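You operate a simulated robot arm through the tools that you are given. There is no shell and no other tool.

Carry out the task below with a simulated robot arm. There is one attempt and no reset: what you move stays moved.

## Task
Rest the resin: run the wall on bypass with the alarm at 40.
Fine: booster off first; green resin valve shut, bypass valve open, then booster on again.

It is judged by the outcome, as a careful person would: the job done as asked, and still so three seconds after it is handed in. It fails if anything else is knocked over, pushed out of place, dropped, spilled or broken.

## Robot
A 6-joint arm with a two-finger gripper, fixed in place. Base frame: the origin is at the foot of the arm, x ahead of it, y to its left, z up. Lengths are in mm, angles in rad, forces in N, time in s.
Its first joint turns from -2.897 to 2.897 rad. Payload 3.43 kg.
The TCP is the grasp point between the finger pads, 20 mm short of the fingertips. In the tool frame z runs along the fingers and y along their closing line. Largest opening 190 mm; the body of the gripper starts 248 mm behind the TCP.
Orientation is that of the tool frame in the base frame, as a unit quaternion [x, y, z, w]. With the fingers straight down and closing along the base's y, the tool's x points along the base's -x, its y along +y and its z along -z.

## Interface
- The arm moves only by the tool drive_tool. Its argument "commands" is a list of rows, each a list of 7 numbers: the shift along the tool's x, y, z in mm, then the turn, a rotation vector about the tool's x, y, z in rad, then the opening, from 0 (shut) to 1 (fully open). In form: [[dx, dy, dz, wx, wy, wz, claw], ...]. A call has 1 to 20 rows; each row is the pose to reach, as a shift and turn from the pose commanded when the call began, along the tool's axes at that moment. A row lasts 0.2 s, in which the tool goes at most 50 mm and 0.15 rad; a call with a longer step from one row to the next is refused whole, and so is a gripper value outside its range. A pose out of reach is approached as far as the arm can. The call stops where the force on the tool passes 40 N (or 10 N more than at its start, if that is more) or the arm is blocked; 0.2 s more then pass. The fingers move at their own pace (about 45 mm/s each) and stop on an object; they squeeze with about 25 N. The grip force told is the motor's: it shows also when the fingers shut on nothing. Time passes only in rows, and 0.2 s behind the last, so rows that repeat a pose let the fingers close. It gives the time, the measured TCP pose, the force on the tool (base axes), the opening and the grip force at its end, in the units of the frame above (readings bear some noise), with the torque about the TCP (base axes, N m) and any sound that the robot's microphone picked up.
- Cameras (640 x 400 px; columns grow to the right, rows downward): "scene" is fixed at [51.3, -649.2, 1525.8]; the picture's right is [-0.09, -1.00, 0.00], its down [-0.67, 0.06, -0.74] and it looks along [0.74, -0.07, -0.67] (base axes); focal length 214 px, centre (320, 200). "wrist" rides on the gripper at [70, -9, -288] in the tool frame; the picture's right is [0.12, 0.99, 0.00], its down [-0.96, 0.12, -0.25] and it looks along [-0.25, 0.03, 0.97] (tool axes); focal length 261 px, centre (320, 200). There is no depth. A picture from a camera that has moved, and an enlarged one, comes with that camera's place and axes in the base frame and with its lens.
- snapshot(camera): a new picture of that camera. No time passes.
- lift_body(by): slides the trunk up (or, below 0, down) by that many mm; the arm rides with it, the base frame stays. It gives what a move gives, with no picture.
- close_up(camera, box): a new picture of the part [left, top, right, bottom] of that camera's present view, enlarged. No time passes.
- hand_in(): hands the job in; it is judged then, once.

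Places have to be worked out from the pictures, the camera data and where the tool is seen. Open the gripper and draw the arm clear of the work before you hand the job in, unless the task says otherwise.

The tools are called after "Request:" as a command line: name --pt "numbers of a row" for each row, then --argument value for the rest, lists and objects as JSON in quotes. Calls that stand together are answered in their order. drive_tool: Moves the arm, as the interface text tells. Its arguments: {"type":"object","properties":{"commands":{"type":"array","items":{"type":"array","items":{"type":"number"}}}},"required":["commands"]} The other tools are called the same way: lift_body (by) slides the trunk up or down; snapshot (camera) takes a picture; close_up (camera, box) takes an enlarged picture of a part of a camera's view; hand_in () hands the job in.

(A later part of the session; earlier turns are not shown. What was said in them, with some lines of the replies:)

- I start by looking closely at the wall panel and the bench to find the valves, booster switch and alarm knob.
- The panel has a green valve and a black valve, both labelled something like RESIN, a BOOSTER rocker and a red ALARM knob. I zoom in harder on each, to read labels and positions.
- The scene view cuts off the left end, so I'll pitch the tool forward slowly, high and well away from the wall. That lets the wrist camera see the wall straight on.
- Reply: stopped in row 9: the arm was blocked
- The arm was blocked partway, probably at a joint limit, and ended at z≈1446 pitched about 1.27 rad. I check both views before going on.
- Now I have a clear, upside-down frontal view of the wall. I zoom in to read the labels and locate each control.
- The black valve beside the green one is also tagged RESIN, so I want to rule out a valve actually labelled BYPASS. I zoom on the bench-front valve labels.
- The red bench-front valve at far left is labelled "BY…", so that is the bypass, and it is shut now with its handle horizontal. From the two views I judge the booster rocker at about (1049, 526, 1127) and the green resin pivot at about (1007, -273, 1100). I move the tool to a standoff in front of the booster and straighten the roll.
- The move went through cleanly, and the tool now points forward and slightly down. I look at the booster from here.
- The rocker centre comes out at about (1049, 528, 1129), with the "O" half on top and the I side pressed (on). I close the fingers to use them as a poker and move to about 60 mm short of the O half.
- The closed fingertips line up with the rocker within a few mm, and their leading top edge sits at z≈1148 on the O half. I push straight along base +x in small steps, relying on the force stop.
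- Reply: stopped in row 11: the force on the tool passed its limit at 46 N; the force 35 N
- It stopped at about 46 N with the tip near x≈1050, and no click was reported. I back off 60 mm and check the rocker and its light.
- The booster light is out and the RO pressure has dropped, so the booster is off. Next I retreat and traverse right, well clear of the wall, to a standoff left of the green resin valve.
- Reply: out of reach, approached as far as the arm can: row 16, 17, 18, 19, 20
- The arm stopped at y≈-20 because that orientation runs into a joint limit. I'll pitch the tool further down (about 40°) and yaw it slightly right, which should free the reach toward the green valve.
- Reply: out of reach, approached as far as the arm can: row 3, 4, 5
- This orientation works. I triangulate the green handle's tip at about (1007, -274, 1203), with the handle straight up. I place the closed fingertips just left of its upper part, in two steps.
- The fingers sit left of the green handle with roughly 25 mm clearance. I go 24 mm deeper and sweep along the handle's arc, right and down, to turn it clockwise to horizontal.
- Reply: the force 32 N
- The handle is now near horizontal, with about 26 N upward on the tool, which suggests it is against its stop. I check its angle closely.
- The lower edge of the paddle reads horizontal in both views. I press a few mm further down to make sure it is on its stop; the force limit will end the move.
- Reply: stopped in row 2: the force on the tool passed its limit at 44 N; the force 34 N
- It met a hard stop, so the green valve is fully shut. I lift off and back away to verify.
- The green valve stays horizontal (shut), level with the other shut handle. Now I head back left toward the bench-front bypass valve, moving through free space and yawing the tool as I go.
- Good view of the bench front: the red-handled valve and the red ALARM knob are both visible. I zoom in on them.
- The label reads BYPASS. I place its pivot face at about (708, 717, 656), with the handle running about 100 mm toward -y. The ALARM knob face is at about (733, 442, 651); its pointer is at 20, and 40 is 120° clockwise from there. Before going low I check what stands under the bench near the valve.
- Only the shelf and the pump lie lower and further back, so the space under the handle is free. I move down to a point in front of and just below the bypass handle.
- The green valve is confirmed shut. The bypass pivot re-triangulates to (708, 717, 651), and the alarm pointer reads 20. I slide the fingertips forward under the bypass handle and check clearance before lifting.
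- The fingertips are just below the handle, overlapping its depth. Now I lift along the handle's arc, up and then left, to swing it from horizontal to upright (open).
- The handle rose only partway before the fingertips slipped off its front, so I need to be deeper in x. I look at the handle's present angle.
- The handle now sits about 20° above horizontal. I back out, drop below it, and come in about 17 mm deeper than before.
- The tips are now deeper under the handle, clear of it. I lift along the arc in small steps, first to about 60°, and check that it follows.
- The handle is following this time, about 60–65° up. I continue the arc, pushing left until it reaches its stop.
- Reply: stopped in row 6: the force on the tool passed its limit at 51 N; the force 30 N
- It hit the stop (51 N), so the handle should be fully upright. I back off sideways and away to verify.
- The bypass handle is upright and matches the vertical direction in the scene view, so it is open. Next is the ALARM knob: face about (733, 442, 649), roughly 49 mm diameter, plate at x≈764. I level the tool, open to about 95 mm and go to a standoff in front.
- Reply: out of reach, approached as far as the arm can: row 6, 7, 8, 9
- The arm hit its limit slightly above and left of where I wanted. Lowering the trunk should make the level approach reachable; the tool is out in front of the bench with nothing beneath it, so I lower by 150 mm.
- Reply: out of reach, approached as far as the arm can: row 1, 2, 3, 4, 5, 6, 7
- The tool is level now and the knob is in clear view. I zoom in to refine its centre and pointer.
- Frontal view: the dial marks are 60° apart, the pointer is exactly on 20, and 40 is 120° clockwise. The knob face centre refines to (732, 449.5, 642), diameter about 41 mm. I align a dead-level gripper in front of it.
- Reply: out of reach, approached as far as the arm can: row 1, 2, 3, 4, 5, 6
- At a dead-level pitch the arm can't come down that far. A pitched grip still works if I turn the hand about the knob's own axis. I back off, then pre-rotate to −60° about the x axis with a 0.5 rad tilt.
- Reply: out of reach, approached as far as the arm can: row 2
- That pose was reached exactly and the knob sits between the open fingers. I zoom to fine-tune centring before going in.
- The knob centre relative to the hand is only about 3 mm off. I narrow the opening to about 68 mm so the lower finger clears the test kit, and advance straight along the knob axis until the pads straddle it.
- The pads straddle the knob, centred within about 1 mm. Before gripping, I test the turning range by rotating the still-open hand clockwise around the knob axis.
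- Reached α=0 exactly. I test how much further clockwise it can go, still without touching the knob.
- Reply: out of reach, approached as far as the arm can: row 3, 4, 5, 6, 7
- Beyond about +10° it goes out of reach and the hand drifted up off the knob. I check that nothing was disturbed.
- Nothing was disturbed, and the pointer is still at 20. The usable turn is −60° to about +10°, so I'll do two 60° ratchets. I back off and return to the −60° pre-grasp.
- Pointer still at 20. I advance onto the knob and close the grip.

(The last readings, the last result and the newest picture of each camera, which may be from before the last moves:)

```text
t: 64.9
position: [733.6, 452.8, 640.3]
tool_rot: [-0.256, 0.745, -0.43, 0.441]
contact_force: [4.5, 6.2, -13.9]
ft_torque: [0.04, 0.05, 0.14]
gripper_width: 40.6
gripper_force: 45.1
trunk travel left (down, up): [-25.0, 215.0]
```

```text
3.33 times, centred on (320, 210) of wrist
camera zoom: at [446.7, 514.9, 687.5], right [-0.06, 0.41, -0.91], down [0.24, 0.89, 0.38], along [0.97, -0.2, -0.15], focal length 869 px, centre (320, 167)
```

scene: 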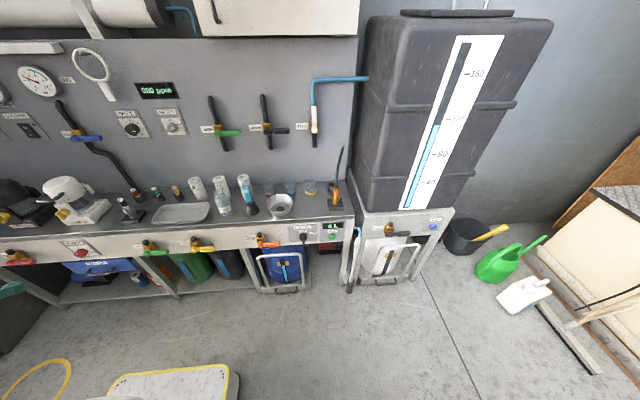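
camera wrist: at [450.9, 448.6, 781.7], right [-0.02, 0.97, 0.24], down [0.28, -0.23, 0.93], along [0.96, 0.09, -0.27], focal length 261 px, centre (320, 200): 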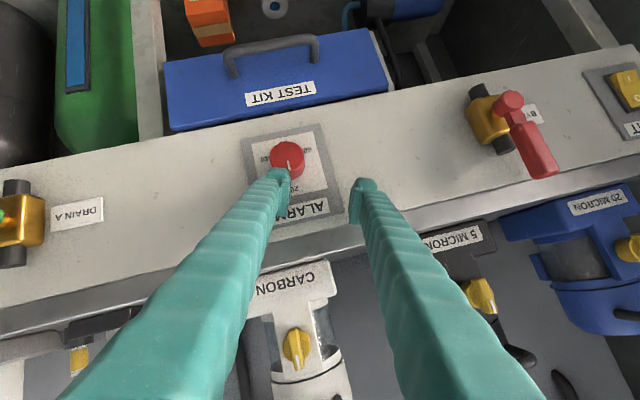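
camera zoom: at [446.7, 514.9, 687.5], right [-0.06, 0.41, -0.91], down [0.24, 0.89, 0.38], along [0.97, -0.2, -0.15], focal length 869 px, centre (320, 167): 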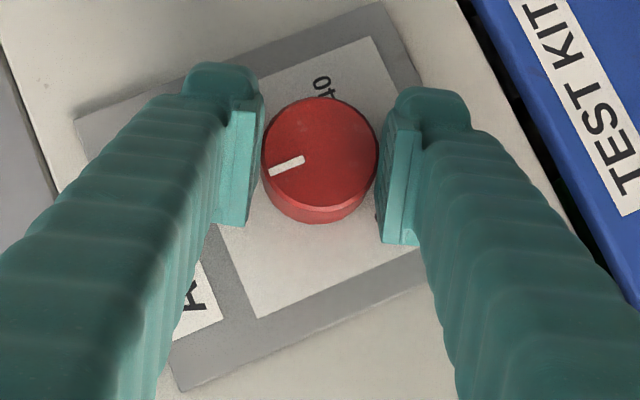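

Gripped at 40.6 mm width. Now I turn the hand clockwise 60° about the knob axis.

Request:
drive_tool --pt "0 0 0 -0.048 0 0.088 0" --pt "0 0 0 -0.096 0 0.175 0" --pt "0 0 0 -0.144 0 0.263 0" --pt "0 0 0 -0.192 0 0.351 0" --pt "0 0 0 -0.24 0 0.438 0" --pt "0 0 0 -0.289 0 0.526 0" --pt "0 0 0 -0.337 0 0.614 0" --pt "0 0 0 -0.385 0 0.702 0" --pt "0 0 0 -0.433 0 0.789 0" --pt "0 0 0 -0.481 0 0.877 0" --pt "0 0 0 -0.505 0 0.921 0" --pt "0 0 0 -0.505 0 0.921 0"

Request:
close_up --camera "wrist" --box '[240, 130, 400, 250]'

```text
t: 67.2
position: [732.5, 449.6, 642.1]
tool_rot: [-0.008, 0.86, -0.016, 0.511]
contact_force: [22.7, -32.4, 4.8]
ft_torque: [-0.12, -0.48, 0.0]
gripper_width: 40.8
gripper_force: 45.2
trunk travel left (down, up): [-25.0, 215.0]
stopped in row 11: the force on the tool passed its limit at 41 N (the readings are from after the stop); the commanded pose is now the measured one
```

```text
3.33 times, centred on (320, 190) of wrist
camera zoom: at [445.8, 445.3, 719.2], right [-0.05, 0.99, -0.14], down [0.24, 0.15, 0.96], along [0.97, 0.02, -0.25], focal length 869 px, centre (320, 233)
```

zoom: 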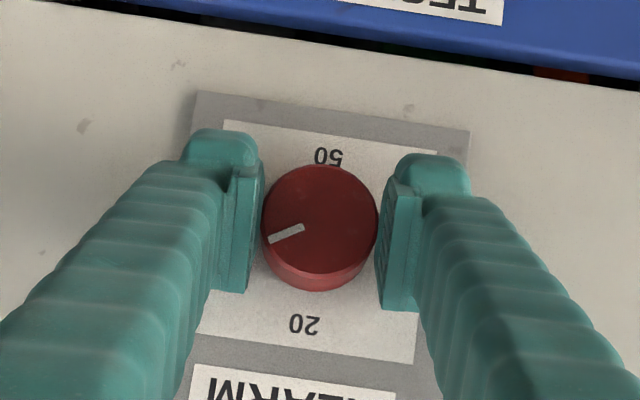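

The pointer now sits near 30 after the first turn. I release by opening the fingers in place and look at the pointer.

Request:
drive_tool --pt "0 0 0 0 0 0 0.36" --pt "0 0 0 0 0 0 0.36" --pt "0.9 1 0 0 0 0 0.36" --pt "1.8 2 0 0 0 0 0.36"

Request:
close_up --camera "wrist" --box '[240, 130, 400, 250]'

```text
t: 68.2
position: [730.7, 456.6, 638.3]
tool_rot: [-0.009, 0.86, -0.015, 0.51]
contact_force: [-0.1, -0.7, -0.5]
ft_torque: [0.02, -0.01, 0.02]
gripper_width: 68.4
gripper_force: 0.1
trunk travel left (down, up): [-25.0, 215.0]
```

```text
3.33 times, centred on (320, 190) of wrist
camera zoom: at [443.5, 449.4, 716.9], right [-0.06, 0.99, -0.14], down [0.24, 0.15, 0.96], along [0.97, 0.02, -0.25], focal length 869 px, centre (320, 233)
```

zoom: 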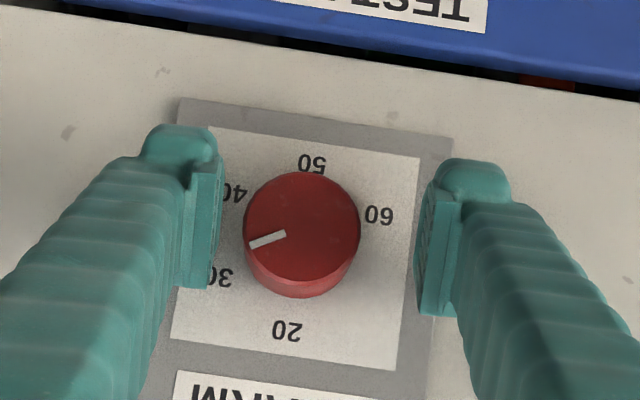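

The pointer is on 30 now. With the fingers open around the knob I recentre and rotate back counter-clockwise for the second turn.

Request:
drive_tool --pt "-1 -2.6 -0.1 0 0 0 0.36" --pt "-2.1 -5.2 -0.3 0.044 0 -0.081 0.36" --pt "-2.1 -5.2 -0.3 0.088 0 -0.161 0.36" --pt "-2.1 -5.2 -0.3 0.132 0 -0.242 0.36" --pt "-2.1 -5.2 -0.3 0.177 0 -0.323 0.36" --pt "-2.1 -5.2 -0.3 0.221 0 -0.404 0.36" --pt "-2.1 -5.2 -0.3 0.265 0 -0.484 0.36" --pt "-2.1 -5.2 -0.3 0.309 0 -0.565 0.36" --pt "-2.1 -5.2 -0.3 0.353 0 -0.646 0.36" --pt "-2.1 -5.2 -0.3 0.397 0 -0.726 0.36" --pt "-2.1 -5.2 -0.3 0.441 0 -0.807 0.36" --pt "-2.1 -5.2 -0.3 0.485 0 -0.888 0.36" --pt "-2.1 -5.2 -0.3 0.503 0 -0.92 0.36" --pt "-2.1 -5.2 -0.3 0.503 0 -0.92 0.36"

Request:
close_up --camera "wrist" --box '[240, 150, 400, 270]'

```text
t: 71.2
position: [731.5, 450.0, 641.3]
tool_rot: [-0.263, 0.736, -0.444, 0.438]
contact_force: [-0.2, -0.2, -0.7]
ft_torque: [-0.03, -0.02, -0.01]
gripper_width: 68.3
gripper_force: 0.2
trunk travel left (down, up): [-25.0, 215.0]
```

```text
3.33 times, centred on (320, 210) of wrist
camera zoom: at [444.6, 513.7, 686.4], right [-0.06, 0.37, -0.93], down [0.24, 0.9, 0.35], along [0.97, -0.21, -0.14], focal length 869 px, centre (320, 167)
```

zoom: 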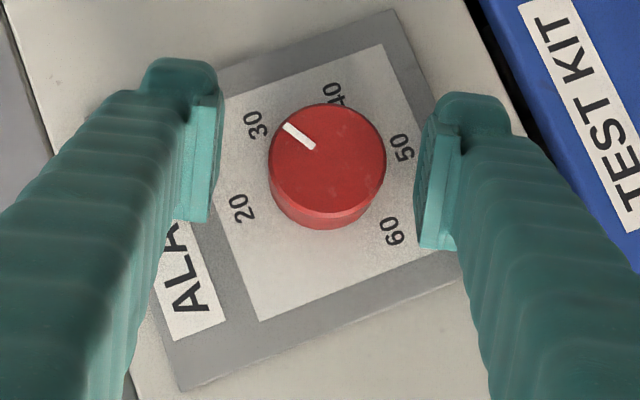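

The pointer is exactly on the 30 mark and the hand is well centred. I grip again, then turn another 60° clockwise.

Request:
drive_tool --pt "0 0 0 0 0 0 0" --pt "0 0 0 0 0 0 0" --pt "0 0 0 0 0 0 0" --pt "0 0 0 0 0 0 0" --pt "0 0 0 -0.045 0 0.084 0" --pt "0 0 0 -0.091 0 0.167 0" --pt "0 0 0 -0.136 0 0.251 0" --pt "0 0 0 -0.182 0 0.335 0" --pt "0 0 0 -0.227 0 0.418 0" --pt "0 0 0 -0.273 0 0.502 0" --pt "0 0 0 -0.318 0 0.585 0" --pt "0 0 0 -0.364 0 0.669 0" --pt "0 0 0 -0.409 0 0.753 0" --pt "0 0 0 -0.455 0 0.836 0" --pt "0 0 0 -0.5 0 0.92 0" --pt "0 0 0 -0.5 0 0.92 0"

Request:
close_up --camera "wrist" --box '[240, 130, 400, 250]'

```text
t: 72.9
position: [730.2, 451.6, 639.1]
tool_rot: [-0.193, 0.797, -0.323, 0.473]
contact_force: [2.0, 11.2, -15.4]
ft_torque: [0.07, 0.12, -0.04]
gripper_width: 40.8
gripper_force: 45.3
trunk travel left (down, up): [-25.0, 215.0]
stopped in row 8: the force on the tool passed its limit at 42 N (the readings are from after the stop); the commanded pose is now the measured one
```

```text
3.33 times, centred on (320, 190) of wrist
camera zoom: at [444.6, 497.9, 702.6], right [-0.06, 0.64, -0.77], down [0.24, 0.75, 0.61], along [0.97, -0.15, -0.2], focal length 869 px, centre (320, 233)
```

zoom: 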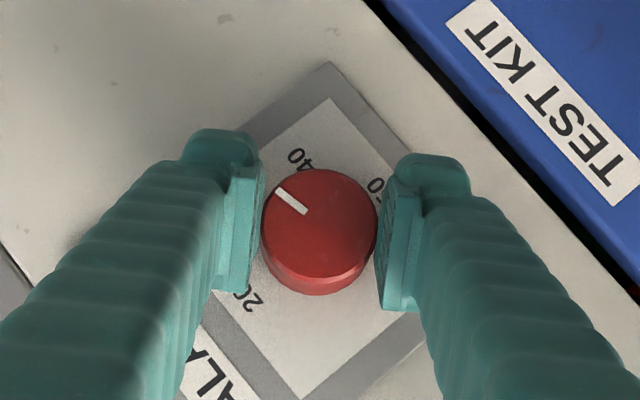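

A force spike stopped it partway, about 18° into the turn, with the grip holding. I continue the remaining 42° more slowly.

Request:
drive_tool --pt "0 0 0 -0.029 0 0.054 0" --pt "0 0 0 -0.059 0 0.108 0" --pt "0 0 0 -0.088 0 0.161 0" --pt "0 0 0 -0.117 0 0.215 0" --pt "0 0 0 -0.147 0 0.269 0" --pt "0 0 0 -0.176 0 0.323 0" --pt "0 0 0 -0.205 0 0.377 0" --pt "0 0 0 -0.235 0 0.431 0" --pt "0 0 0 -0.264 0 0.484 0" --pt "0 0 0 -0.293 0 0.538 0" --pt "0 0 0 -0.323 0 0.592 0" --pt "0 0 0 -0.352 0 0.646 0" --pt "0 0 0 -0.352 0 0.646 0"

Request:
close_up --camera "wrist" --box '[240, 130, 400, 250]'

```text
t: 75.7
position: [732.0, 449.4, 641.5]
tool_rot: [-0.01, 0.86, -0.015, 0.51]
contact_force: [-14.6, -2.8, -6.1]
ft_torque: [-0.03, -0.03, -0.03]
gripper_width: 40.6
gripper_force: 44.7
trunk travel left (down, up): [-25.0, 215.0]
```

```text
3.33 times, centred on (320, 190) of wrist
camera zoom: at [444.5, 444.4, 718.8], right [-0.06, 0.99, -0.14], down [0.24, 0.15, 0.96], along [0.97, 0.02, -0.25], focal length 869 px, centre (320, 233)
```

zoom: 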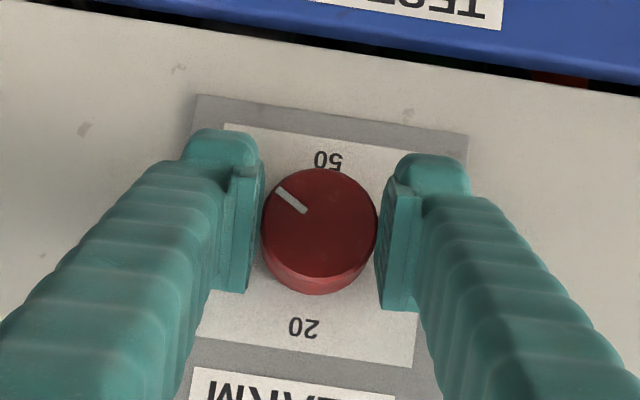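

The pointer appears near 40. I release and back straight off to read it properly.

Request:
drive_tool --pt "0 0 0 0 0 0 0.36" --pt "0 0 0 0 0 0 0.36" --pt "0 0 0 0 0 0 0.36" --pt "9.6 0 -17.6 0 0 0 0.36" --pt "19.2 0 -35.1 0 0 0 0.36" --pt "28.8 0 -52.7 0 0 0 0.5" --pt "38.4 0 -70.2 0 0 0 0.5" --pt "38.4 0 -70.2 0 0 0 0.5"

Request:
close_up --camera "wrist" --box '[250, 130, 390, 250]'

Request:
close_up --camera "scene" --box '[50, 230, 110, 275]'

```text
t: 77.5
position: [651.3, 450.1, 640.9]
tool_rot: [-0.01, 0.86, -0.015, 0.51]
contact_force: [0.5, -0.6, -0.3]
ft_torque: [0.02, 0.0, -0.01]
gripper_width: 95.0
gripper_force: 0.1
trunk travel left (down, up): [-25.0, 215.0]
```

```text
3.33 times, centred on (320, 190) of wrist
camera zoom: at [364.5, 443.9, 718.7], right [-0.06, 0.99, -0.14], down [0.24, 0.15, 0.96], along [0.97, 0.02, -0.25], focal length 869 px, centre (320, 233)
```

zoom: 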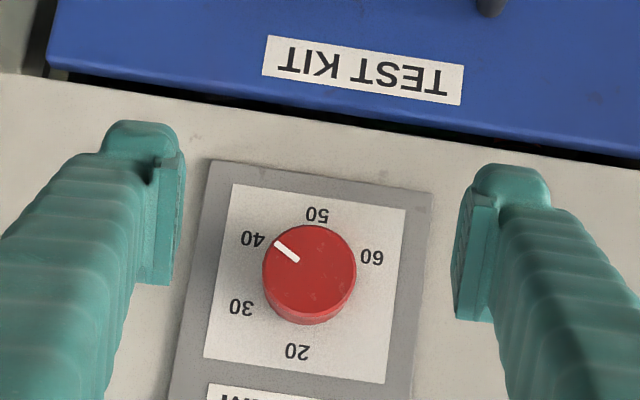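

```text
8.89 times, centred on (80, 252) of scene
camera zoom: at [51.3, -649.2, 1525.8], right [-0.09, -1.0, 0.0], down [-0.67, 0.06, -0.74], along [0.74, -0.07, -0.67], focal length 1906 px, centre (2453, -267)
```

zoom: 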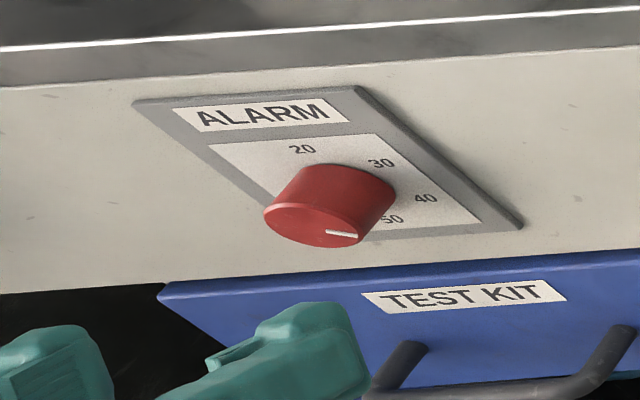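

The pointer lines up exactly with 40. Now I raise the trunk back by 150 mm (nothing above the hand in front of the bench) ahead of switching the booster on again.

Request:
lift_body --by 150

```text
t: 79.3
position: [651.5, 449.7, 791.5]
tool_rot: [-0.009, 0.86, -0.015, 0.51]
contact_force: [-0.3, 0.3, -0.6]
ft_torque: [0.03, -0.01, 0.02]
gripper_width: 95.1
gripper_force: 0.0
trunk travel left (down, up): [-175.0, 65.0]
```

Request:
drive_tool --pt "-33 2.4 -18 0 0 0 0" --pt "-66 4.9 -36.1 0 0 0 0" --pt "-99 7.3 -54.1 0 0 0 0" --pt "-132 9.8 -72.2 0 0 0 0" --pt "-165 12.2 -90.2 0 0 0 0" --pt "-198 14.6 -108.2 0 0 0 0" --pt "-231 17.1 -126.3 0 0 0 0" --pt "-264 19.5 -144.3 0 0 0 0" --pt "-295.2 18.7 -133.7 -0.004 -0.062 0.008 0" --pt "-326.3 18 -123.1 -0.008 -0.124 0.016 0" --pt "-357.5 17.2 -112.5 -0.013 -0.185 0.024 0" --pt "-388.6 16.4 -101.9 -0.017 -0.247 0.032 0" --pt "-388.6 16.4 -101.9 -0.017 -0.247 0.032 0"

Request:
snapshot --camera "wrist"

```text
t: 82.1
position: [748.5, 480.2, 1183.1]
tool_rot: [-0.002, 0.79, 0.001, 0.613]
contact_force: [-0.2, 0.3, -1.0]
ft_torque: [0.01, 0.0, 0.03]
gripper_width: 0.0
gripper_force: 25.0
trunk travel left (down, up): [-175.0, 65.0]
```

```text
taken
camera wrist: at [451.6, 470.9, 1187.9], right [-0.03, 0.99, -0.12], down [0.0, 0.12, 0.99], along [1.0, 0.03, 0.0], focal length 261 px, centre (320, 200)
```

wrist: 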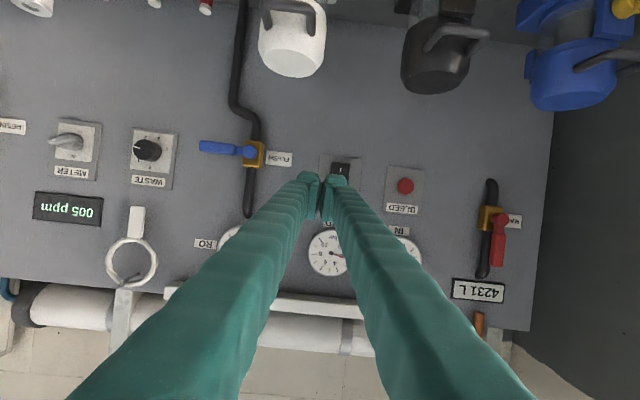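

The booster is in front again. The I half is the lower one, so I go to 60 mm short of it with the closed fingertips' leading edge at z≈1110.

Request:
drive_tool --pt "2.7 4 19.3 0 0 0 0" --pt "5.4 8 38.7 0 0 0 0" --pt "8.1 12 58 0 0 0 0" --pt "10.8 16 77.3 0 0 0 0" --pt "13.5 20 96.7 0 0 0 0" --pt "16.3 24 116 0 0 0 0" --pt "19 28 135.3 0 0 0 0" --pt "21.7 31.9 154.7 0 0 0 0" --pt "24.4 35.9 174 0 0 0 0" --pt "27.1 39.9 193.3 0 0 0 0" --pt "29.8 43.9 212.7 0 0 0 0" --pt "32.5 47.9 232 0 0 0 0" --pt "32.5 47.9 232 0 0 0 0"

Request:
close_up --camera "wrist" --box '[260, 130, 380, 230]'

Request:
close_up --camera "scene" --box '[0, 60, 100, 145]'

```text
t: 84.9
position: [965.3, 528.4, 1090.3]
tool_rot: [-0.001, 0.79, 0.0, 0.613]
contact_force: [-0.1, 0.1, 0.6]
ft_torque: [0.0, -0.01, 0.01]
gripper_width: 0.0
gripper_force: 25.1
trunk travel left (down, up): [-175.0, 65.0]
```

```text
4.00 times, centred on (320, 180) of wrist
camera zoom: at [669.0, 519.2, 1096.0], right [-0.03, 0.99, -0.12], down [0.0, 0.12, 0.99], along [1.0, 0.03, 0.0], focal length 1043 px, centre (320, 280)
```

zoom: 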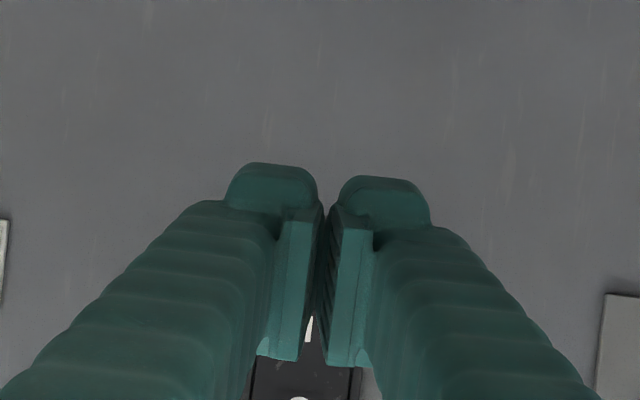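

```text
4.71 times, centred on (50, 102) of scene
camera zoom: at [51.3, -649.2, 1525.8], right [-0.09, -1.0, 0.0], down [-0.67, 0.06, -0.74], along [0.74, -0.07, -0.67], focal length 1009 px, centre (1591, 659)
```

zoom: 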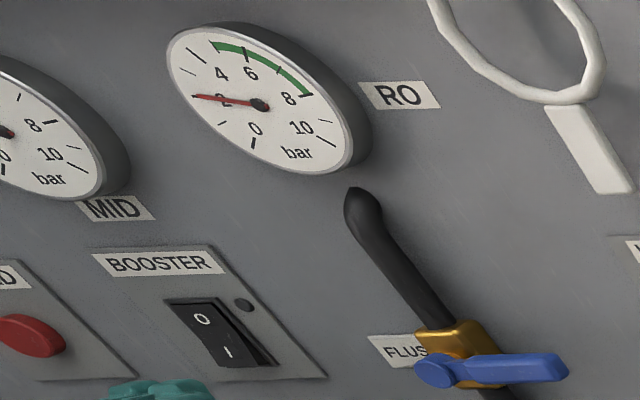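

The I mark projects to about (528.6, 1114), right in front of the tips. I raise 4 mm and press straight in with small steps.

Request:
drive_tool --pt "-6.4 0 8.7 0 0 0 0" --pt "-8.9 0 18.4 0 0 0 0" --pt "-11.3 0 28.1 0 0 0 0" --pt "-13.8 0 37.7 0 0 0 0" --pt "-14.8 0 41.6 0 0 0 0" --pt "-15.8 0 45.5 0 0 0 0" --pt "-16.8 0 49.4 0 0 0 0" --pt "-17.8 0 53.2 0 0 0 0" --pt "-18.8 0 57.1 0 0 0 0" --pt "-19.8 0 61 0 0 0 0" --pt "-20.8 0 64.9 0 0 0 0" --pt "-21.8 0 68.7 0 0 0 0"

Request:
close_up --camera "scene" --box '[0, 60, 100, 145]'

```text
t: 87.3
position: [1026.7, 529.4, 1094.9]
tool_rot: [-0.002, 0.791, 0.001, 0.612]
contact_force: [-25.1, -5.2, 1.7]
ft_torque: [0.21, -0.33, -0.14]
gripper_width: 6.2
gripper_force: 34.8
trunk travel left (down, up): [-175.0, 65.0]
stopped in row 12: the force on the tool passed its limit at 48 N (the readings are from after the stop); the commanded pose is now the measured one
```

```text
4.71 times, centred on (50, 102) of scene
camera zoom: at [51.3, -649.2, 1525.8], right [-0.09, -1.0, 0.0], down [-0.67, 0.06, -0.74], along [0.74, -0.07, -0.67], focal length 1009 px, centre (1591, 659)
```

zoom: 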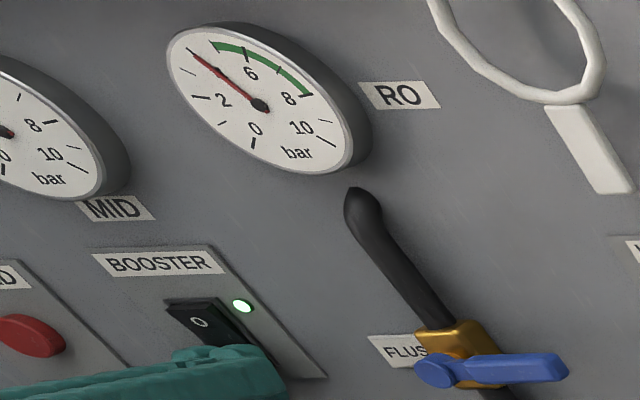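

The booster light is on and the RO pressure is rising. I back straight off the wall, then open the gripper clear of everything.

Request:
drive_tool --pt "2.5 0 -9.7 0 0 0 0" --pt "7.5 0 -29 0 0 0 0" --pt "15 0 -58.1 0 0 0 0" --pt "24.8 0 -96.9 0 0 0 0" --pt "34.8 0 -135.6 0 0 0 0" --pt "44.7 0 -174.3 0 0 0 0" --pt "54.6 0 -213.1 0 0 0 0" --pt "60 0 -240 0 0 0 0.5" --pt "60 0 -260 0 0 0 1" --pt "60 0 -260 0 0 0 1" --pt "60 0 -260 0 0 0 1"

Request:
snapshot --camera "wrist"

Request:
snapshot --camera "scene"

```text
t: 89.7
position: [761.2, 528.0, 1100.1]
tool_rot: [-0.002, 0.791, 0.001, 0.612]
contact_force: [0.3, 0.7, 0.0]
ft_torque: [0.01, 0.01, 0.05]
gripper_width: 86.8
gripper_force: 0.1
trunk travel left (down, up): [-175.0, 65.0]
```

```text
taken
camera wrist: at [465.2, 519.9, 1105.1], right [-0.03, 0.99, -0.12], down [0.0, 0.12, 0.99], along [1.0, 0.03, -0.01], focal length 261 px, centre (320, 200)
```

wrist: 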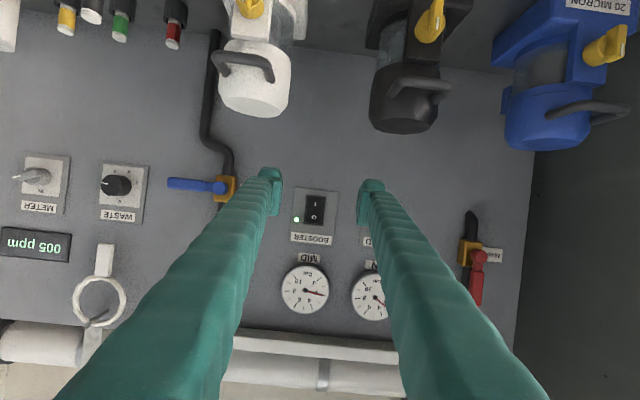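

```text
taken
```

scene: 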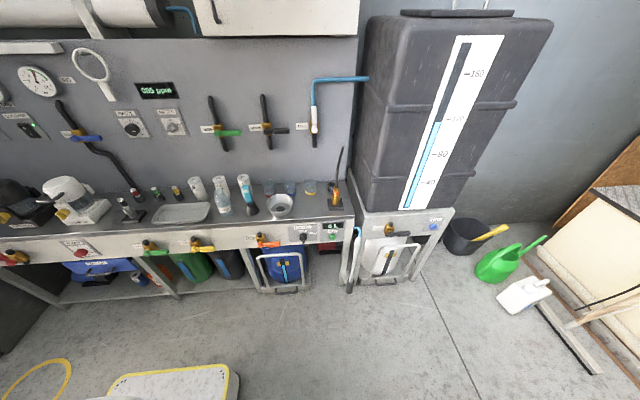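

Everything looks in place. I zoom in for a final check of the booster, both valves, the alarm knob and the untouched controls.

Request:
close_up --camera "scene" --box '[0, 60, 100, 145]'

Request:
close_up --camera "scene" --box '[100, 70, 320, 160]'

Request:
close_up --camera "scene" --box '[0, 220, 110, 290]'

Request:
close_up --camera "wrist" --box '[260, 160, 380, 260]'

```text
4.71 times, centred on (50, 102) of scene
camera zoom: at [51.3, -649.2, 1525.8], right [-0.09, -1.0, 0.0], down [-0.67, 0.06, -0.74], along [0.74, -0.07, -0.67], focal length 1009 px, centre (1591, 659)
```

zoom: 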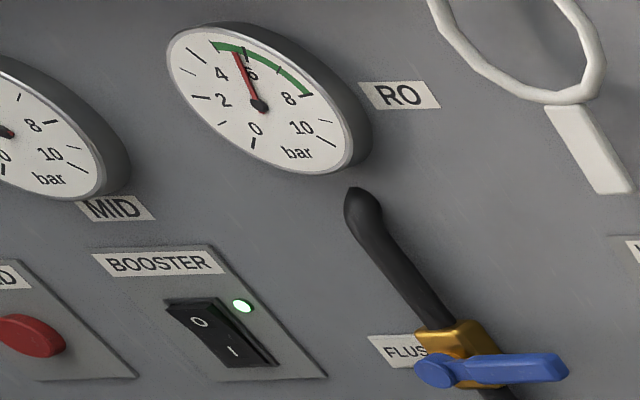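

```text
2.91 times, centred on (210, 115) of scene
camera zoom: at [51.3, -649.2, 1525.8], right [-0.09, -1.0, 0.0], down [-0.67, 0.06, -0.74], along [0.74, -0.07, -0.67], focal length 624 px, centre (640, 447)
```

zoom: 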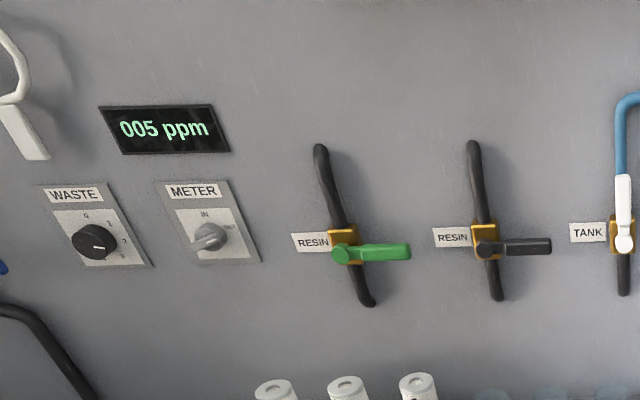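

```text
5.71 times, centred on (55, 255) of scene
camera zoom: at [51.3, -649.2, 1525.8], right [-0.09, -1.0, 0.0], down [-0.67, 0.06, -0.74], along [0.74, -0.07, -0.67], focal length 1226 px, centre (1834, -114)
```

zoom: 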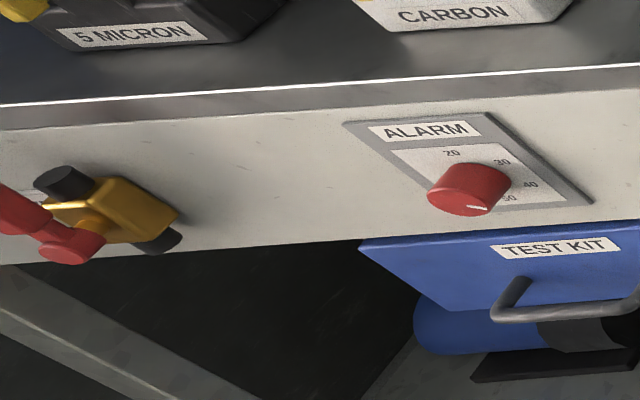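

```text
4.00 times, centred on (320, 210) of wrist
camera zoom: at [465.2, 519.9, 1105.1], right [-0.03, 0.99, -0.12], down [0.0, 0.12, 0.99], along [1.0, 0.03, -0.01], focal length 1043 px, centre (320, 160)
```

zoom: 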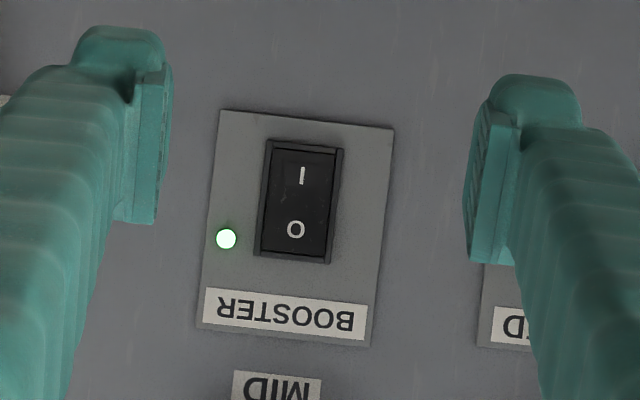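

All states are right: booster on with the gauge back in its green band, green valve shut, bypass upright, alarm at 40. I draw the open hand clear of the bench before handing in.

Request:
drive_tool --pt "-19.2 -5 -25.6 0 0 0 1" --pt "-38.4 -10 -51.3 0 0 0 1" --pt "-57.6 -15 -76.9 0 0 0 1" --pt "-76.7 -20 -102.5 0 0 0 1" --pt "-95.9 -25 -128.2 0 0 0 1" --pt "-115.1 -30 -153.8 0 0 0 1" --pt "-115.1 -30 -153.8 0 0 0 1" --pt "-115.1 -30 -153.8 0 0 0 1" --pt "-115.1 -30 -153.8 0 0 0 1"

Request:
snapshot --camera "wrist"

```text
t: 91.7
position: [643.2, 498.7, 1250.5]
tool_rot: [-0.001, 0.791, 0.001, 0.612]
contact_force: [-0.1, 0.8, 0.1]
ft_torque: [0.01, 0.03, -0.01]
gripper_width: 190.2
gripper_force: 0.1
trunk travel left (down, up): [-175.0, 65.0]
```

```text
taken
camera wrist: at [346.7, 488.3, 1256.5], right [-0.03, 0.99, -0.12], down [0.0, 0.12, 0.99], along [1.0, 0.03, -0.01], focal length 261 px, centre (320, 200)
```

wrist: 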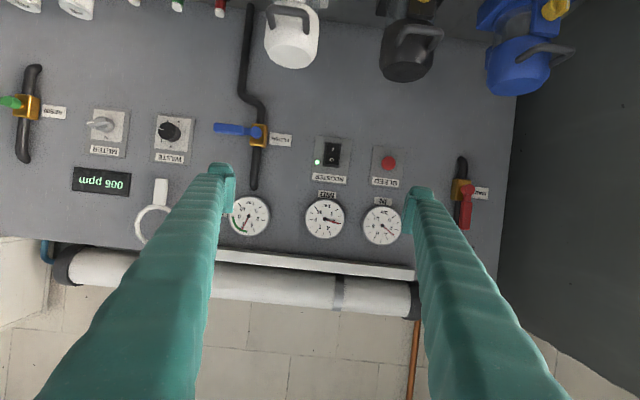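

The arm is clear with the gripper fully open, the booster light is on and nothing else was disturbed. I hand the job in.

Request:
hand_in

```text
The job is handed in.
```

The wall is running on bypass with the alarm at 40, and the job is handed in. I did the steps in the order you gave:

1. **Booster off:** I pressed the O side. The light went out and the RO (reverse-osmosis) gauge dropped.
2. **Green resin valve shut:** I turned the handle to horizontal, hard against its stop. The black valve beside it is also labelled RESIN. It was already shut and I left it alone.
3. **Bypass valve open:** this is the red handle at the left end of the bench front, labelled BYPASS. My first push slipped off partway, so I went in again. The handle is now upright, against its stop.
4. **Alarm at 40:** I turned the knob from 20 to 40, and the pointer lines up with the mark.
5. **Booster on again:** the light is on and the RO gauge is back in its green band.

In the last pictures nothing else looked moved. The meter read 006 ppm, up from 001 ppm at the start. The arm is clear of the bench with the gripper open.
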